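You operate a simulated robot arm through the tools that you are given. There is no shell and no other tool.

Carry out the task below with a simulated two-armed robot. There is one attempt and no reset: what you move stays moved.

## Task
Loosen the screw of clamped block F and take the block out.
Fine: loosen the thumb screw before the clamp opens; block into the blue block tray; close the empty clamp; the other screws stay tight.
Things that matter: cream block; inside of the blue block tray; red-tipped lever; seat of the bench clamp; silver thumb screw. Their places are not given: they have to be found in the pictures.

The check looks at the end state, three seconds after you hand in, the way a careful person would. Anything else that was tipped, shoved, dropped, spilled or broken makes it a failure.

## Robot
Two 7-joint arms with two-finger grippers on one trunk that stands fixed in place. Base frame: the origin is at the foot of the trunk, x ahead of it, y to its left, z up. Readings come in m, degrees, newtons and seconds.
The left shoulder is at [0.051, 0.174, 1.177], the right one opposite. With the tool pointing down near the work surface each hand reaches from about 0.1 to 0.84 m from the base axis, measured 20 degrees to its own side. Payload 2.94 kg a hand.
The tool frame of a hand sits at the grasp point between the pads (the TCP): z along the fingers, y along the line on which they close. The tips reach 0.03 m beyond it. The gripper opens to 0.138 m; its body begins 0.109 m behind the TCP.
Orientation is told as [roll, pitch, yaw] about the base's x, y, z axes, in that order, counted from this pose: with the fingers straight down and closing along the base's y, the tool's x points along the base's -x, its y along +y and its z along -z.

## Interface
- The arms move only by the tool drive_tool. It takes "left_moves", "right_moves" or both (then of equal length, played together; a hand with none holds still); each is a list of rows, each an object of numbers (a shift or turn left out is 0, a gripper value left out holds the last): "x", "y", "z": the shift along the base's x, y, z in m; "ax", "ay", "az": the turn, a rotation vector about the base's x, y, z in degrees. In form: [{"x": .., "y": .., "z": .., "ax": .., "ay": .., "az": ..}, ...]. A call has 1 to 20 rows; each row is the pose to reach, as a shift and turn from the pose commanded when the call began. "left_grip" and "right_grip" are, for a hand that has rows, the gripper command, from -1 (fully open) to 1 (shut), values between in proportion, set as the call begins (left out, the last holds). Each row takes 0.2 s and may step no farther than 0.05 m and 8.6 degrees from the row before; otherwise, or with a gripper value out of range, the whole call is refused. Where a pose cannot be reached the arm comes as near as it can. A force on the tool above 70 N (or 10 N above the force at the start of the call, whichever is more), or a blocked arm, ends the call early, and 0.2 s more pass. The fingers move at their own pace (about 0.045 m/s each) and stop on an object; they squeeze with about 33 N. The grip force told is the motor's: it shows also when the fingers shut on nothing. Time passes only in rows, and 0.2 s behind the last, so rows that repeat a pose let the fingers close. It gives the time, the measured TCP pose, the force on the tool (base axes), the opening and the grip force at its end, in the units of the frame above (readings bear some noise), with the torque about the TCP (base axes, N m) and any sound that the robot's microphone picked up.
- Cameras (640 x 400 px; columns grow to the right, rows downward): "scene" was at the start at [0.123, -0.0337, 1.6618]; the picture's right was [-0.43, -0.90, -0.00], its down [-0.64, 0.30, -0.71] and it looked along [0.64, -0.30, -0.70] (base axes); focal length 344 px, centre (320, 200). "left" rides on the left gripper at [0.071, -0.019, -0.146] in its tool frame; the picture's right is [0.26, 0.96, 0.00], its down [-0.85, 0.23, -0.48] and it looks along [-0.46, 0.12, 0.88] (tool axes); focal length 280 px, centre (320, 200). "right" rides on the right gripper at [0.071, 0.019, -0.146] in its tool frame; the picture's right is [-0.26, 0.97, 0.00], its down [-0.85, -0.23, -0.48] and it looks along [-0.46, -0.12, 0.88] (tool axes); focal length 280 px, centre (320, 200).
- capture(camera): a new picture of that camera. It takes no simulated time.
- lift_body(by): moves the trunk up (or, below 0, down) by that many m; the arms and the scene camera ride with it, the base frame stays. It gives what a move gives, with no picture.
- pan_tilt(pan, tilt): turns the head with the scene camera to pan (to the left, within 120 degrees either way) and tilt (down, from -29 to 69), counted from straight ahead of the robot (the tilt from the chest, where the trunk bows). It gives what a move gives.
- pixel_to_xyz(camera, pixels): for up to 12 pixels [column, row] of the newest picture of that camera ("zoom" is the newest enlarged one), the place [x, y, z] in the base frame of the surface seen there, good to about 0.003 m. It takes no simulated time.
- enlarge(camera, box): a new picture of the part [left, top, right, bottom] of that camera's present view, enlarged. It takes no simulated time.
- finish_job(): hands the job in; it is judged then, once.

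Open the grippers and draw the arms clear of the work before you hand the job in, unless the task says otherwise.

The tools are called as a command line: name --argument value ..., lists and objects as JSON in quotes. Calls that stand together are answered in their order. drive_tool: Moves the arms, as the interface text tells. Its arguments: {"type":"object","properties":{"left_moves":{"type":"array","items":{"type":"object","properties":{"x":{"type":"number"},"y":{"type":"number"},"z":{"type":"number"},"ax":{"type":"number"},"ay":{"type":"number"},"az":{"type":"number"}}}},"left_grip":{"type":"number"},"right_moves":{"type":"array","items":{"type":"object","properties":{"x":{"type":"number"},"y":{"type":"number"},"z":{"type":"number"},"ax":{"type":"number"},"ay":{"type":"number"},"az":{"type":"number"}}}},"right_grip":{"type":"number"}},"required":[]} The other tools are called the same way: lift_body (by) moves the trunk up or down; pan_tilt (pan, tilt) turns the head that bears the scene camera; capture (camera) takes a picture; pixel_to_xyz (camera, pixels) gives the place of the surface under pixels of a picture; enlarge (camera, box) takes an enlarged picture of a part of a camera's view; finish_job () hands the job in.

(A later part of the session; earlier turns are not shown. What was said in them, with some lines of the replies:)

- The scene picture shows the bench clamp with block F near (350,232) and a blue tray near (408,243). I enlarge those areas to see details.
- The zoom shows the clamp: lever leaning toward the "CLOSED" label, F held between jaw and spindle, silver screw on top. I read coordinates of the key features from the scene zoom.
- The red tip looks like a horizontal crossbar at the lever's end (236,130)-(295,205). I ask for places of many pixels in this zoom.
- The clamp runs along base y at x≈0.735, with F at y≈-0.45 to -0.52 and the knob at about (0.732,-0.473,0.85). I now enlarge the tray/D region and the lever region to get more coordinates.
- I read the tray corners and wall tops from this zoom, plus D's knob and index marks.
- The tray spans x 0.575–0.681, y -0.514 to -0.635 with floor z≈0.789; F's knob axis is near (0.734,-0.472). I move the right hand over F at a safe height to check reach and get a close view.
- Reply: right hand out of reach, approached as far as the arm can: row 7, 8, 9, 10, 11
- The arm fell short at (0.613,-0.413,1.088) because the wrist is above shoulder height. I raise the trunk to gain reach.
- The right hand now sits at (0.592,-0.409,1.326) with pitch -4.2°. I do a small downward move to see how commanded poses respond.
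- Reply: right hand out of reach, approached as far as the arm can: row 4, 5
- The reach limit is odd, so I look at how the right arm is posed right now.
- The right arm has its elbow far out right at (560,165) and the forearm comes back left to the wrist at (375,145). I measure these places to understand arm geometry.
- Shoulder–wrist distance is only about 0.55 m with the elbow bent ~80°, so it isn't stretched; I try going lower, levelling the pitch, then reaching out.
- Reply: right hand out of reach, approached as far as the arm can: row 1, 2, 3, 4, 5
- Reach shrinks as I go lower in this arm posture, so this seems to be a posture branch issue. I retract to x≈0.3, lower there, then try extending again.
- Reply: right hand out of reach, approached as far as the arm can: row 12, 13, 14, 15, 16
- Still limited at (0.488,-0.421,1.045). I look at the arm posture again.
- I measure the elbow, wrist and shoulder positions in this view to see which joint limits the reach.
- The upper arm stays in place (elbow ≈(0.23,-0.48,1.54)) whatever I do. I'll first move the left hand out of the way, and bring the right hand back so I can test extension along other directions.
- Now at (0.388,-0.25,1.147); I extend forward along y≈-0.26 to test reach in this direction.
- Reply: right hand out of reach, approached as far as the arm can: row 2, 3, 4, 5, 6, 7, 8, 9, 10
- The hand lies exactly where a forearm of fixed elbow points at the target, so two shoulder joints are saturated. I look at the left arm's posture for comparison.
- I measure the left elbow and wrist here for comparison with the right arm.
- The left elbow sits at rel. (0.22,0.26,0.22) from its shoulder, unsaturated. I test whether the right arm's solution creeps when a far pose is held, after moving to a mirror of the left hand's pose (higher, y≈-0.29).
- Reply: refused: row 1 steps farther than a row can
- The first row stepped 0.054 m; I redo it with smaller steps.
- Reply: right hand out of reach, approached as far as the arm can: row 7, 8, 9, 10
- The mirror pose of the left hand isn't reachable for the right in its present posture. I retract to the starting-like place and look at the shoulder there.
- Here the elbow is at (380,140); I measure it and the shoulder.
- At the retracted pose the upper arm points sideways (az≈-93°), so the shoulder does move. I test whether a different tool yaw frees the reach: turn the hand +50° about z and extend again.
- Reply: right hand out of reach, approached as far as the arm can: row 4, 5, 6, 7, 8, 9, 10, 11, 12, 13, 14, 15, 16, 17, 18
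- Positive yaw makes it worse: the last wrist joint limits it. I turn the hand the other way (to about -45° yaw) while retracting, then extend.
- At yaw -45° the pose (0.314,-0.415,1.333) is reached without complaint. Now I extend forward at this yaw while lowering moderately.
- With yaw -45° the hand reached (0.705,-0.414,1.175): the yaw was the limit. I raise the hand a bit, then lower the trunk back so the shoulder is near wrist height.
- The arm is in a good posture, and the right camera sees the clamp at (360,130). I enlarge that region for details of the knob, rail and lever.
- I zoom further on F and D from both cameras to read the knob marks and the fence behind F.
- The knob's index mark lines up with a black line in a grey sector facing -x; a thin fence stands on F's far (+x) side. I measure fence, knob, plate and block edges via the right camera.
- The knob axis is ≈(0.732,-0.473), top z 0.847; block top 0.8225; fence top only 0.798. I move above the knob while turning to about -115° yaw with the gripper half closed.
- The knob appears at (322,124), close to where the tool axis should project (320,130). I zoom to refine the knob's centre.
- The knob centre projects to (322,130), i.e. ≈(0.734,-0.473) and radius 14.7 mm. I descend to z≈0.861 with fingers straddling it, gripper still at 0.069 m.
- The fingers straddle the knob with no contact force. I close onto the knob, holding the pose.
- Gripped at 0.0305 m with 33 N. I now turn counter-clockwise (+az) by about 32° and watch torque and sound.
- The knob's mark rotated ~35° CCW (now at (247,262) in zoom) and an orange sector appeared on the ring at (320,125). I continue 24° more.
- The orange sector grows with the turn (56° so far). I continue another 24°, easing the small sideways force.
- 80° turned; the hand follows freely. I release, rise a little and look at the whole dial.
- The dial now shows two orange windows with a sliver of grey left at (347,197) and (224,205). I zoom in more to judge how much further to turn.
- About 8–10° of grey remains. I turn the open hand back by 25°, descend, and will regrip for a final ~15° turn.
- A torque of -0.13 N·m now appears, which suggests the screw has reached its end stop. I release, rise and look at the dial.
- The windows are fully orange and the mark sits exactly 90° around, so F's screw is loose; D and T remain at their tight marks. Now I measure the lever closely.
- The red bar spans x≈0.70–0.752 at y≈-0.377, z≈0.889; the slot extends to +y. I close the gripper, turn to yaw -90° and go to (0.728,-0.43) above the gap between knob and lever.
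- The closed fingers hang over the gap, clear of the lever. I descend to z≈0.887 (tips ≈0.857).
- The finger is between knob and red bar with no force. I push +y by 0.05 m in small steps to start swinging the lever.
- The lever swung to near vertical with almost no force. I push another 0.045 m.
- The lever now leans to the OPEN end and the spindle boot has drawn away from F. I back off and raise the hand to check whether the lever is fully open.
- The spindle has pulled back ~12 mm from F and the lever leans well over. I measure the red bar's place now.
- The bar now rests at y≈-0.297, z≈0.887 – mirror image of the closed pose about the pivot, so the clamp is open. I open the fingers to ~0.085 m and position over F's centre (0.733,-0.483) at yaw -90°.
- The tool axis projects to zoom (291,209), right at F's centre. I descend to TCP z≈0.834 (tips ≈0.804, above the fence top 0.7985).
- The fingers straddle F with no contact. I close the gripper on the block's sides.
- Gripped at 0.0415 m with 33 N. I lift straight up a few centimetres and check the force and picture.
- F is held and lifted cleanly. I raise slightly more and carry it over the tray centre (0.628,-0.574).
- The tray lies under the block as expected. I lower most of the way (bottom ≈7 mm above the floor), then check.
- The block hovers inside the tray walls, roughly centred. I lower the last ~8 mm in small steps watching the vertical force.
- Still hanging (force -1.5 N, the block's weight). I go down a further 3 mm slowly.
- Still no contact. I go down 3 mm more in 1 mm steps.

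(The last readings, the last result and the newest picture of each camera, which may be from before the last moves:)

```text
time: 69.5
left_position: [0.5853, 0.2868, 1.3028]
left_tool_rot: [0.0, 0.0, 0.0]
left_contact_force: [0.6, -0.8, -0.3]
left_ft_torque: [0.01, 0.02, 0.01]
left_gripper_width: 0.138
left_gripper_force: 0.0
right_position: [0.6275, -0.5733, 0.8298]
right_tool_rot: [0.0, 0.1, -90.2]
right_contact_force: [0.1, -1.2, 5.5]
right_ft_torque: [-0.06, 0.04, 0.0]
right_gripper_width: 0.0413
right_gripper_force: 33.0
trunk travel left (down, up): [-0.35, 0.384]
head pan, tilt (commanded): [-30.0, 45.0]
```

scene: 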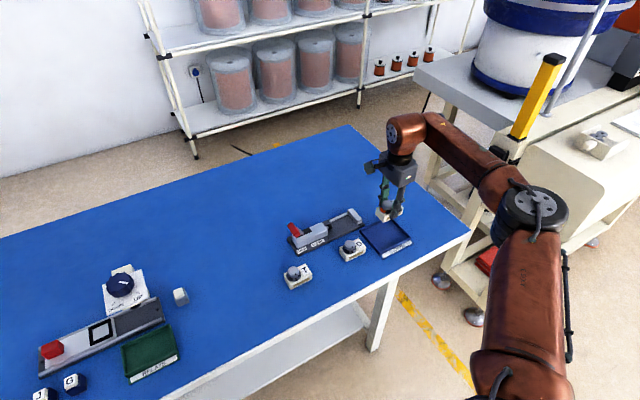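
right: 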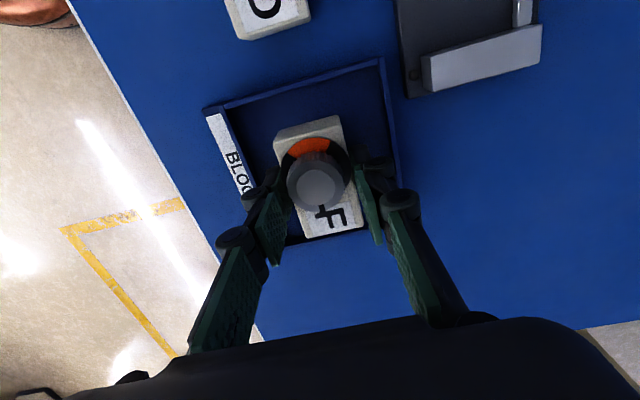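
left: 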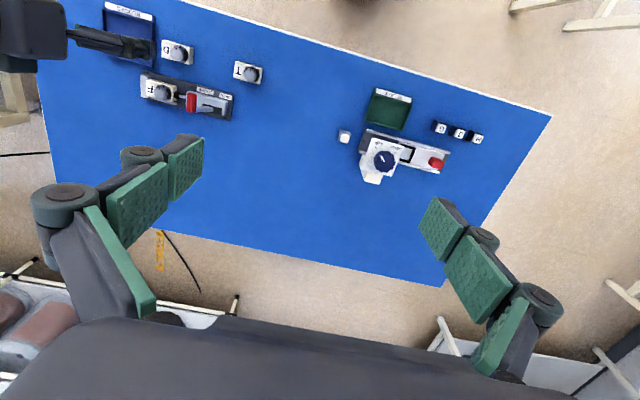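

Contact (+5.5 N): the block rests on the tray floor. I open only to ~0.055 m so the fingers stay clear of the tray walls, then rise.

drive_tool --right_grip 0.2 --right_moves '[{"z": 0.001}, {"z": 0.001}, {"z": 0.001}, {"z": 0.001}]'

drive_tool --right_moves '[{"z": 0.015}, {"z": 0.035}, {"z": 0.065}, {"z": 0.1}, {"z": 0.13}, {"z": 0.15}]'

enlarge --camera "scene" --box '[280, 190, 440, 290]'

capture --camera "right"

```text
time: 70.5
left_position: [0.5854, 0.2855, 1.3004]
left_tool_rot: [0.0, 0.0, 0.0]
left_contact_force: [-0.1, 0.4, 0.1]
left_ft_torque: [0.0, 0.0, 0.02]
left_gripper_width: 0.138
left_gripper_force: 0.0
right_position: [0.6279, -0.5727, 0.8292]
right_tool_rot: [-0.3, 0.1, -90.2]
right_contact_force: [-0.5, 0.0, -0.4]
right_ft_torque: [-0.01, -0.01, -0.05]
right_gripper_width: 0.0552
right_gripper_force: 0.0
trunk travel left (down, up): [-0.35, 0.384]
head pan, tilt (commanded): [-30.0, 45.0]
```

```text
time: 71.9
left_position: [0.5846, 0.2863, 1.3003]
left_tool_rot: [0.0, 0.0, 0.0]
left_contact_force: [0.4, 0.3, -1.1]
left_ft_torque: [-0.01, 0.0, 0.02]
left_gripper_width: 0.138
left_gripper_force: 0.1
right_position: [0.6277, -0.5729, 0.9793]
right_tool_rot: [-0.1, 0.1, -90.3]
right_contact_force: [0.0, 0.6, -0.9]
right_ft_torque: [0.02, 0.0, 0.04]
right_gripper_width: 0.0552
right_gripper_force: 0.0
trunk travel left (down, up): [-0.35, 0.384]
head pan, tilt (commanded): [-30.0, 45.0]
```

```text
4.00 times, centred on (360, 240) of scene
```

zoom: 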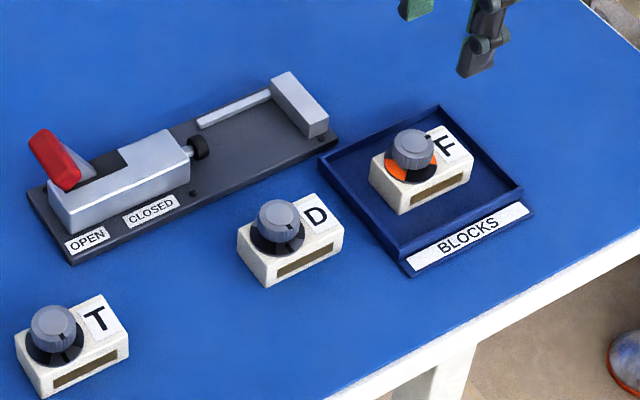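

```text
taken
```

right: 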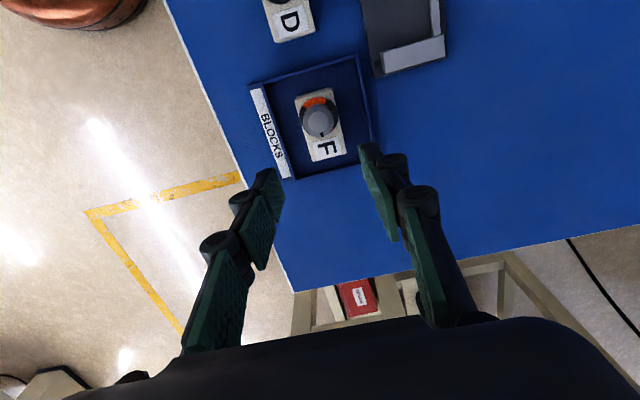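

F sits upright in the blue tray. Next I close the empty clamp: close the fingers and go around to the +y side of the red bar, above (0.726,-0.235).

drive_tool --right_grip 1.0 --right_moves '[{"z": 0.03}, {"x": 0.01, "y": 0.02, "z": 0.05}, {"x": 0.02, "y": 0.055, "z": 0.06}, {"x": 0.03, "y": 0.095, "z": 0.06}, {"x": 0.045, "y": 0.135, "z": 0.06}, {"x": 0.06, "y": 0.175, "z": 0.06}, {"x": 0.075, "y": 0.215, "z": 0.06}, {"x": 0.09, "y": 0.255, "z": 0.06}, {"x": 0.098, "y": 0.295, "z": 0.06}, {"x": 0.098, "y": 0.335, "z": 0.06}, {"x": 0.098, "y": 0.338, "z": 0.06}]'

capture --camera "right"

capture --camera "scene"

```text
time: 74.3
left_position: [0.586, 0.2855, 1.3019]
left_tool_rot: [0.1, 0.1, 0.0]
left_contact_force: [-1.3, -0.7, 0.3]
left_ft_torque: [0.05, -0.03, 0.04]
left_gripper_width: 0.1378
left_gripper_force: 0.0
right_position: [0.7259, -0.2346, 1.0391]
right_tool_rot: [-0.2, 0.1, -90.4]
right_contact_force: [0.6, -0.7, -0.4]
right_ft_torque: [0.01, 0.0, 0.01]
right_gripper_width: 0.0001
right_gripper_force: 28.7
trunk travel left (down, up): [-0.35, 0.384]
head pan, tilt (commanded): [-30.0, 45.0]
```

```text
taken
```

right: 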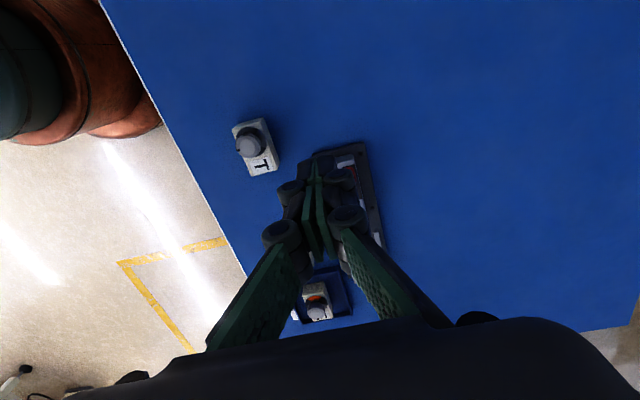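

```text
taken
```

scene: 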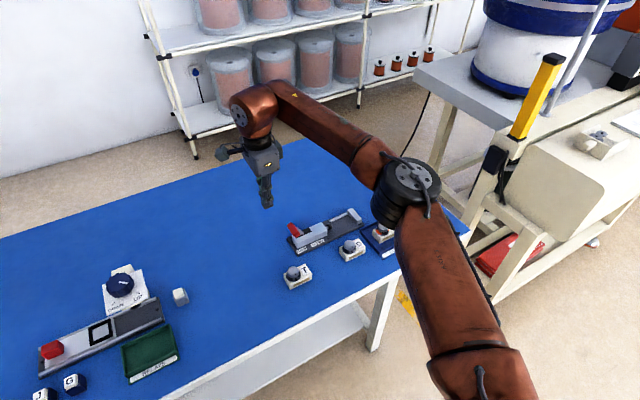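

The hand is at (0.726,-0.235,1.039), on the +y side of the lever. I descend to z≈0.887.

drive_tool --right_moves '[{"z": -0.035}, {"z": -0.07}, {"z": -0.105}, {"z": -0.135}, {"z": -0.152}, {"z": -0.152}]'

enlarge --camera "scene" --box '[230, 150, 370, 265]'

```text
time: 75.7
left_position: [0.5856, 0.2868, 1.3023]
left_tool_rot: [0.0, -0.1, 0.0]
left_contact_force: [0.4, 0.2, -0.4]
left_ft_torque: [0.01, -0.02, -0.01]
left_gripper_width: 0.1379
left_gripper_force: 0.0
right_position: [0.7267, -0.2342, 0.8879]
right_tool_rot: [-0.2, 0.1, -90.1]
right_contact_force: [-0.5, -0.5, -0.5]
right_ft_torque: [0.01, 0.04, -0.02]
right_gripper_width: 0.0
right_gripper_force: 28.1
trunk travel left (down, up): [-0.35, 0.384]
head pan, tilt (commanded): [-30.0, 45.0]
```

```text
3.48 times, centred on (300, 208) of scene
```

zoom: 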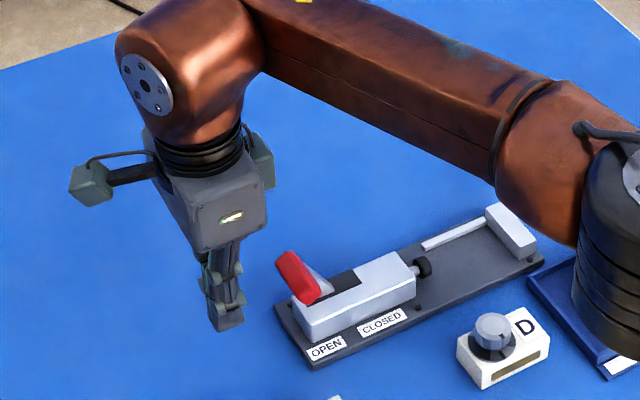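

The finger is at table-side of the OPEN end, clear of the red bar. I push toward -y in small steps, first 0.075 m.

drive_tool --right_moves '[{"y": -0.015}, {"y": -0.03}, {"y": -0.042}, {"y": -0.053}, {"y": -0.064}, {"y": -0.075}]'

enlarge --camera "scene" --box '[250, 160, 370, 260]'

```text
time: 77.1
left_position: [0.5859, 0.286, 1.3016]
left_tool_rot: [0.0, 0.1, 0.0]
left_contact_force: [0.6, -0.7, 0.6]
left_ft_torque: [0.02, -0.01, 0.0]
left_gripper_width: 0.1378
left_gripper_force: 0.0
right_position: [0.7251, -0.3099, 0.8871]
right_tool_rot: [-0.2, 0.2, -90.3]
right_contact_force: [0.1, 0.1, 0.5]
right_ft_torque: [-0.05, 0.0, 0.02]
right_gripper_width: 0.0
right_gripper_force: 28.7
trunk travel left (down, up): [-0.35, 0.384]
head pan, tilt (commanded): [-30.0, 45.0]
```

```text
4.00 times, centred on (310, 210) of scene
```

zoom: 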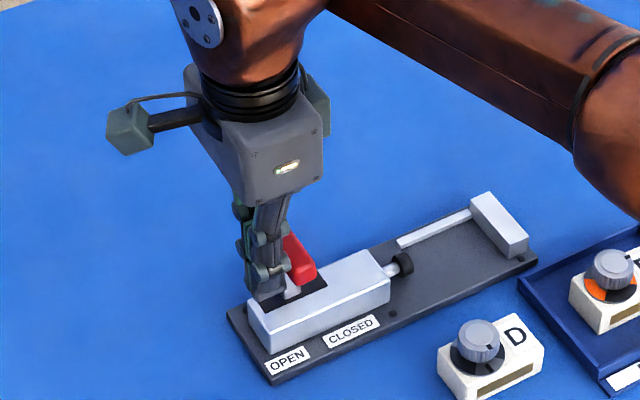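

The lever is about vertical and following. I push a further 0.04 m toward -y.

drive_tool --right_moves '[{"y": -0.01}, {"y": -0.02}, {"y": -0.03}, {"y": -0.036}, {"y": -0.04}]'

enlarge --camera "scene" --box '[250, 160, 370, 260]'

```text
time: 78.3
left_position: [0.5856, 0.2865, 1.3011]
left_tool_rot: [0.1, 0.1, 0.0]
left_contact_force: [0.8, -0.8, -0.5]
left_ft_torque: [0.03, 0.0, 0.01]
left_gripper_width: 0.1383
left_gripper_force: 0.1
right_position: [0.7241, -0.3505, 0.8873]
right_tool_rot: [-0.2, 0.1, -90.2]
right_contact_force: [-0.5, 0.1, 0.1]
right_ft_torque: [0.02, -0.02, -0.02]
right_gripper_width: 0.0
right_gripper_force: 28.4
trunk travel left (down, up): [-0.35, 0.384]
head pan, tilt (commanded): [-30.0, 45.0]
```

```text
4.00 times, centred on (310, 210) of scene
```

zoom: 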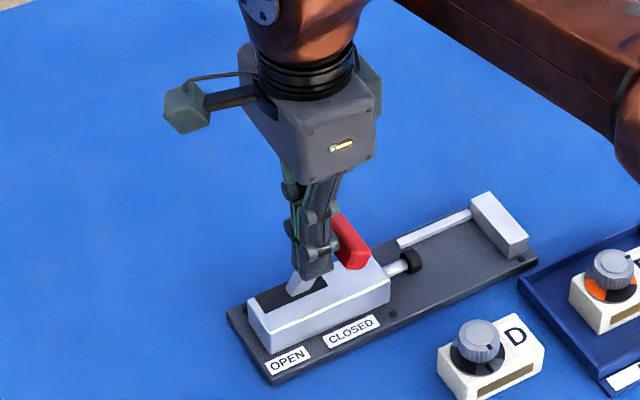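

The bar is on the CLOSED side now, with no residual force. I back off, rise and measure the lever's place.

drive_tool --right_moves '[{"y": 0.02}, {"y": 0.04, "z": 0.02}, {"y": 0.05, "z": 0.06}, {"y": 0.06, "z": 0.1}, {"y": 0.09, "z": 0.13}, {"y": 0.12, "z": 0.15}]'

enlarge --camera "scene" --box '[280, 190, 370, 260]'

pixel_to_xyz --camera "zoom" --pixels '[[240, 180], [255, 195], [265, 205], [225, 165], [230, 150], [260, 180], [350, 210], [180, 235], [375, 200]]'

```text
time: 79.7
left_position: [0.5857, 0.2881, 1.3007]
left_tool_rot: [-0.2, 0.0, 0.0]
left_contact_force: [-0.5, -0.1, 0.4]
left_ft_torque: [-0.03, 0.0, -0.01]
left_gripper_width: 0.1379
left_gripper_force: 0.0
right_position: [0.7245, -0.2292, 1.0389]
right_tool_rot: [-0.2, 0.0, -90.3]
right_contact_force: [-0.1, -0.6, 0.4]
right_ft_torque: [0.0, 0.0, -0.02]
right_gripper_width: 0.0002
right_gripper_force: 28.5
trunk travel left (down, up): [-0.35, 0.384]
head pan, tilt (commanded): [-30.0, 45.0]
```

```text
5.71 times, centred on (325, 225) of scene
```

zoom: 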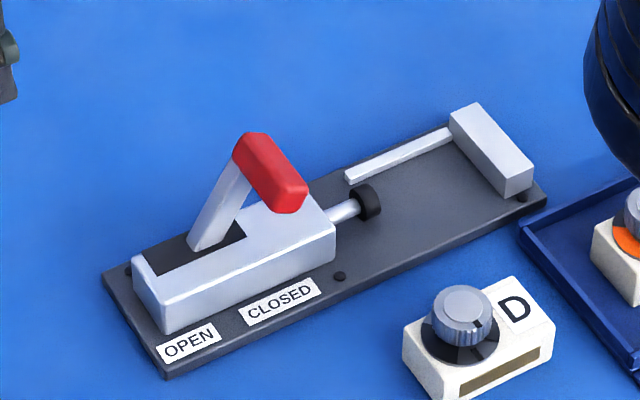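

```text
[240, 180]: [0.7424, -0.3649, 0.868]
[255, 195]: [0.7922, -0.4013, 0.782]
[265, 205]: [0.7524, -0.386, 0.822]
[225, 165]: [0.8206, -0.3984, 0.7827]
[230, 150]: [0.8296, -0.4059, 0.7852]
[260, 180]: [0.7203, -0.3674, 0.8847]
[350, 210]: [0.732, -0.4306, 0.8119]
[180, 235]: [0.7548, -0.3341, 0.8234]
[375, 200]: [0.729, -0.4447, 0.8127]
```

The lever leans toward CLOSED as at the start and the spindle is extended. I measure the bar's faces to compare with the initial y≈-0.377.

pixel_to_xyz --camera "zoom" --pixels '[[270, 170], [262, 155], [285, 190], [290, 205], [265, 140], [355, 205], [368, 200], [378, 205], [345, 210], [230, 200]]'

enlarge --camera "scene" --box '[285, 200, 345, 250]'

```text
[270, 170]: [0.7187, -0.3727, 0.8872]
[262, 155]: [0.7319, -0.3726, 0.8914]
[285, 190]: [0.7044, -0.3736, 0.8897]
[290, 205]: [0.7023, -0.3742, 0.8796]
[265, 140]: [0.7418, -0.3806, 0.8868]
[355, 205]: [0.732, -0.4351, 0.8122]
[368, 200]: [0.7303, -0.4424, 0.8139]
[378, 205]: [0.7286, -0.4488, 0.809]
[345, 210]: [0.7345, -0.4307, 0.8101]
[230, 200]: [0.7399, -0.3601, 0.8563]
```

```text
8.00 times, centred on (315, 225) of scene
```

zoom: 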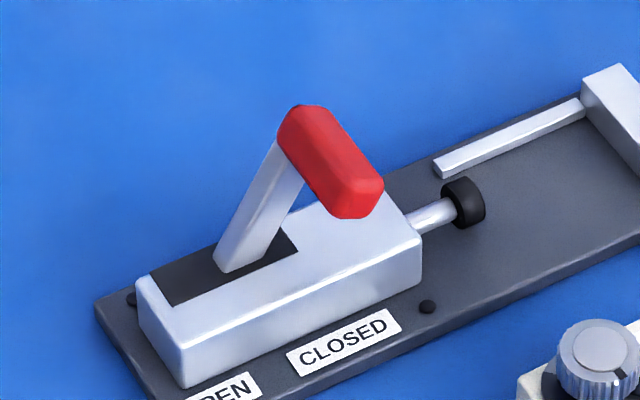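

The lever and spindle match the initial closed picture. I open the gripper, rise and draw the right arm back to near its starting pose.

drive_tool --right_grip -1.0 --right_moves '[{"z": 0.04}, {"z": 0.08}, {"x": -0.03, "y": -0.01, "z": 0.11, "az": 6}, {"x": -0.07, "y": -0.025, "z": 0.12, "az": 12}, {"x": -0.11, "y": -0.04, "z": 0.13, "az": 18}, {"x": -0.15, "y": -0.055, "z": 0.13, "az": 24}, {"x": -0.19, "y": -0.07, "z": 0.13, "az": 30}, {"x": -0.23, "y": -0.09, "z": 0.13, "az": 36}, {"x": -0.27, "y": -0.11, "z": 0.13, "az": 42}, {"x": -0.31, "y": -0.13, "z": 0.13, "az": 45}, {"x": -0.35, "y": -0.15, "z": 0.13, "az": 45}, {"x": -0.38, "y": -0.17, "z": 0.13, "az": 45}, {"x": -0.38, "y": -0.17, "z": 0.13, "az": 45}]'

capture --camera "scene"

capture --camera "right"

```text
time: 82.5
left_position: [0.5884, 0.2851, 1.2986]
left_tool_rot: [0.0, 0.1, 0.0]
left_contact_force: [0.8, 0.4, -0.4]
left_ft_torque: [0.04, 0.09, -0.04]
left_gripper_width: 0.1378
left_gripper_force: 0.0
right_position: [0.3469, -0.4007, 1.1663]
right_tool_rot: [-0.2, 0.3, -45.1]
right_contact_force: [0.6, 0.7, -0.2]
right_ft_torque: [0.04, 0.04, 0.01]
right_gripper_width: 0.1381
right_gripper_force: 0.0
trunk travel left (down, up): [-0.35, 0.384]
head pan, tilt (commanded): [-30.0, 45.0]
```

```text
taken
```

scene: 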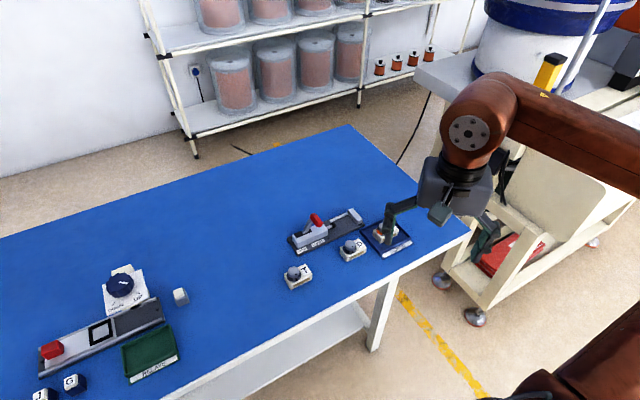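

```text
taken
```

right: 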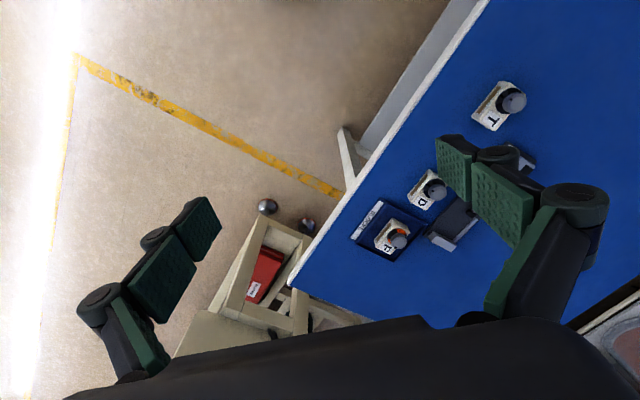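

The hand is drawn back, and the scene shows F in the tray at (388,235). I take final zooms of the clamp, other blocks and tray before handing in.

enlarge --camera "scene" --box '[275, 195, 425, 300]'

enlarge --camera "right" --box '[340, 170, 470, 270]'

enlarge --camera "left" --box '[0, 0, 320, 200]'

```text
3.81 times, centred on (350, 248) of scene
```

zoom: 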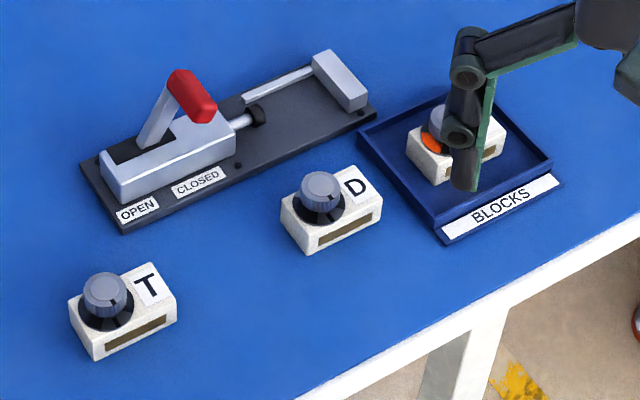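

```text
4.00 times, centred on (405, 220) of right
```

zoom: 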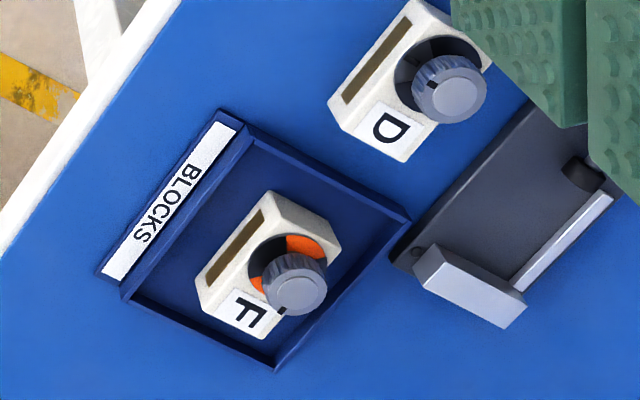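

```text
2.00 times, centred on (160, 100) of left
```

zoom: 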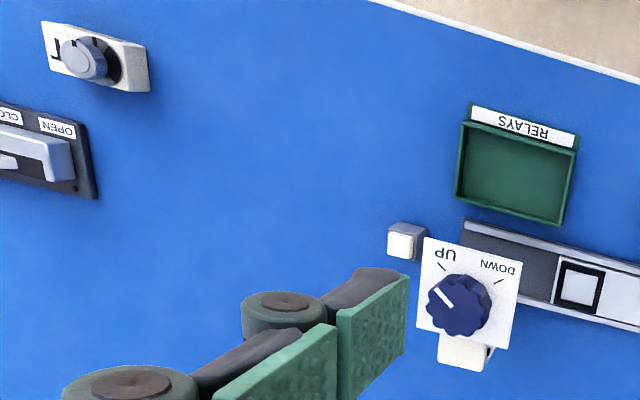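

Everything matches the goal: F (orange windows, screw loose) sits flat in the blue tray, the empty clamp's lever is on CLOSED, and the D and T marks are unchanged. Both grippers are open and clear of the work, so I hand in.

finish_job

```text
The job is handed in.
```

I loosened block F's thumb screw, took the block out of the clamp, and handed the job in. The result of the check hasn't come back.

- **Screw:** I turned F's thumb screw 90° counter-clockwise to its stop before opening the clamp. Both dial windows went from grey to fully orange.
- **Block:** F stands upright on the floor of the blue tray, roughly centred and clear of the walls.
- **Clamp:** the empty clamp is closed. The red-tipped lever and the spindle are back where they were at the start, to within a few millimetres.
- **Other screws:** I never touched D or T, and their marks are still where they were.
- **Arms:** both grippers are open. The right arm is drawn back near its starting pose, and the left hand is about 0.5 m above the bench.

The final pictures show nothing else moved or knocked over.
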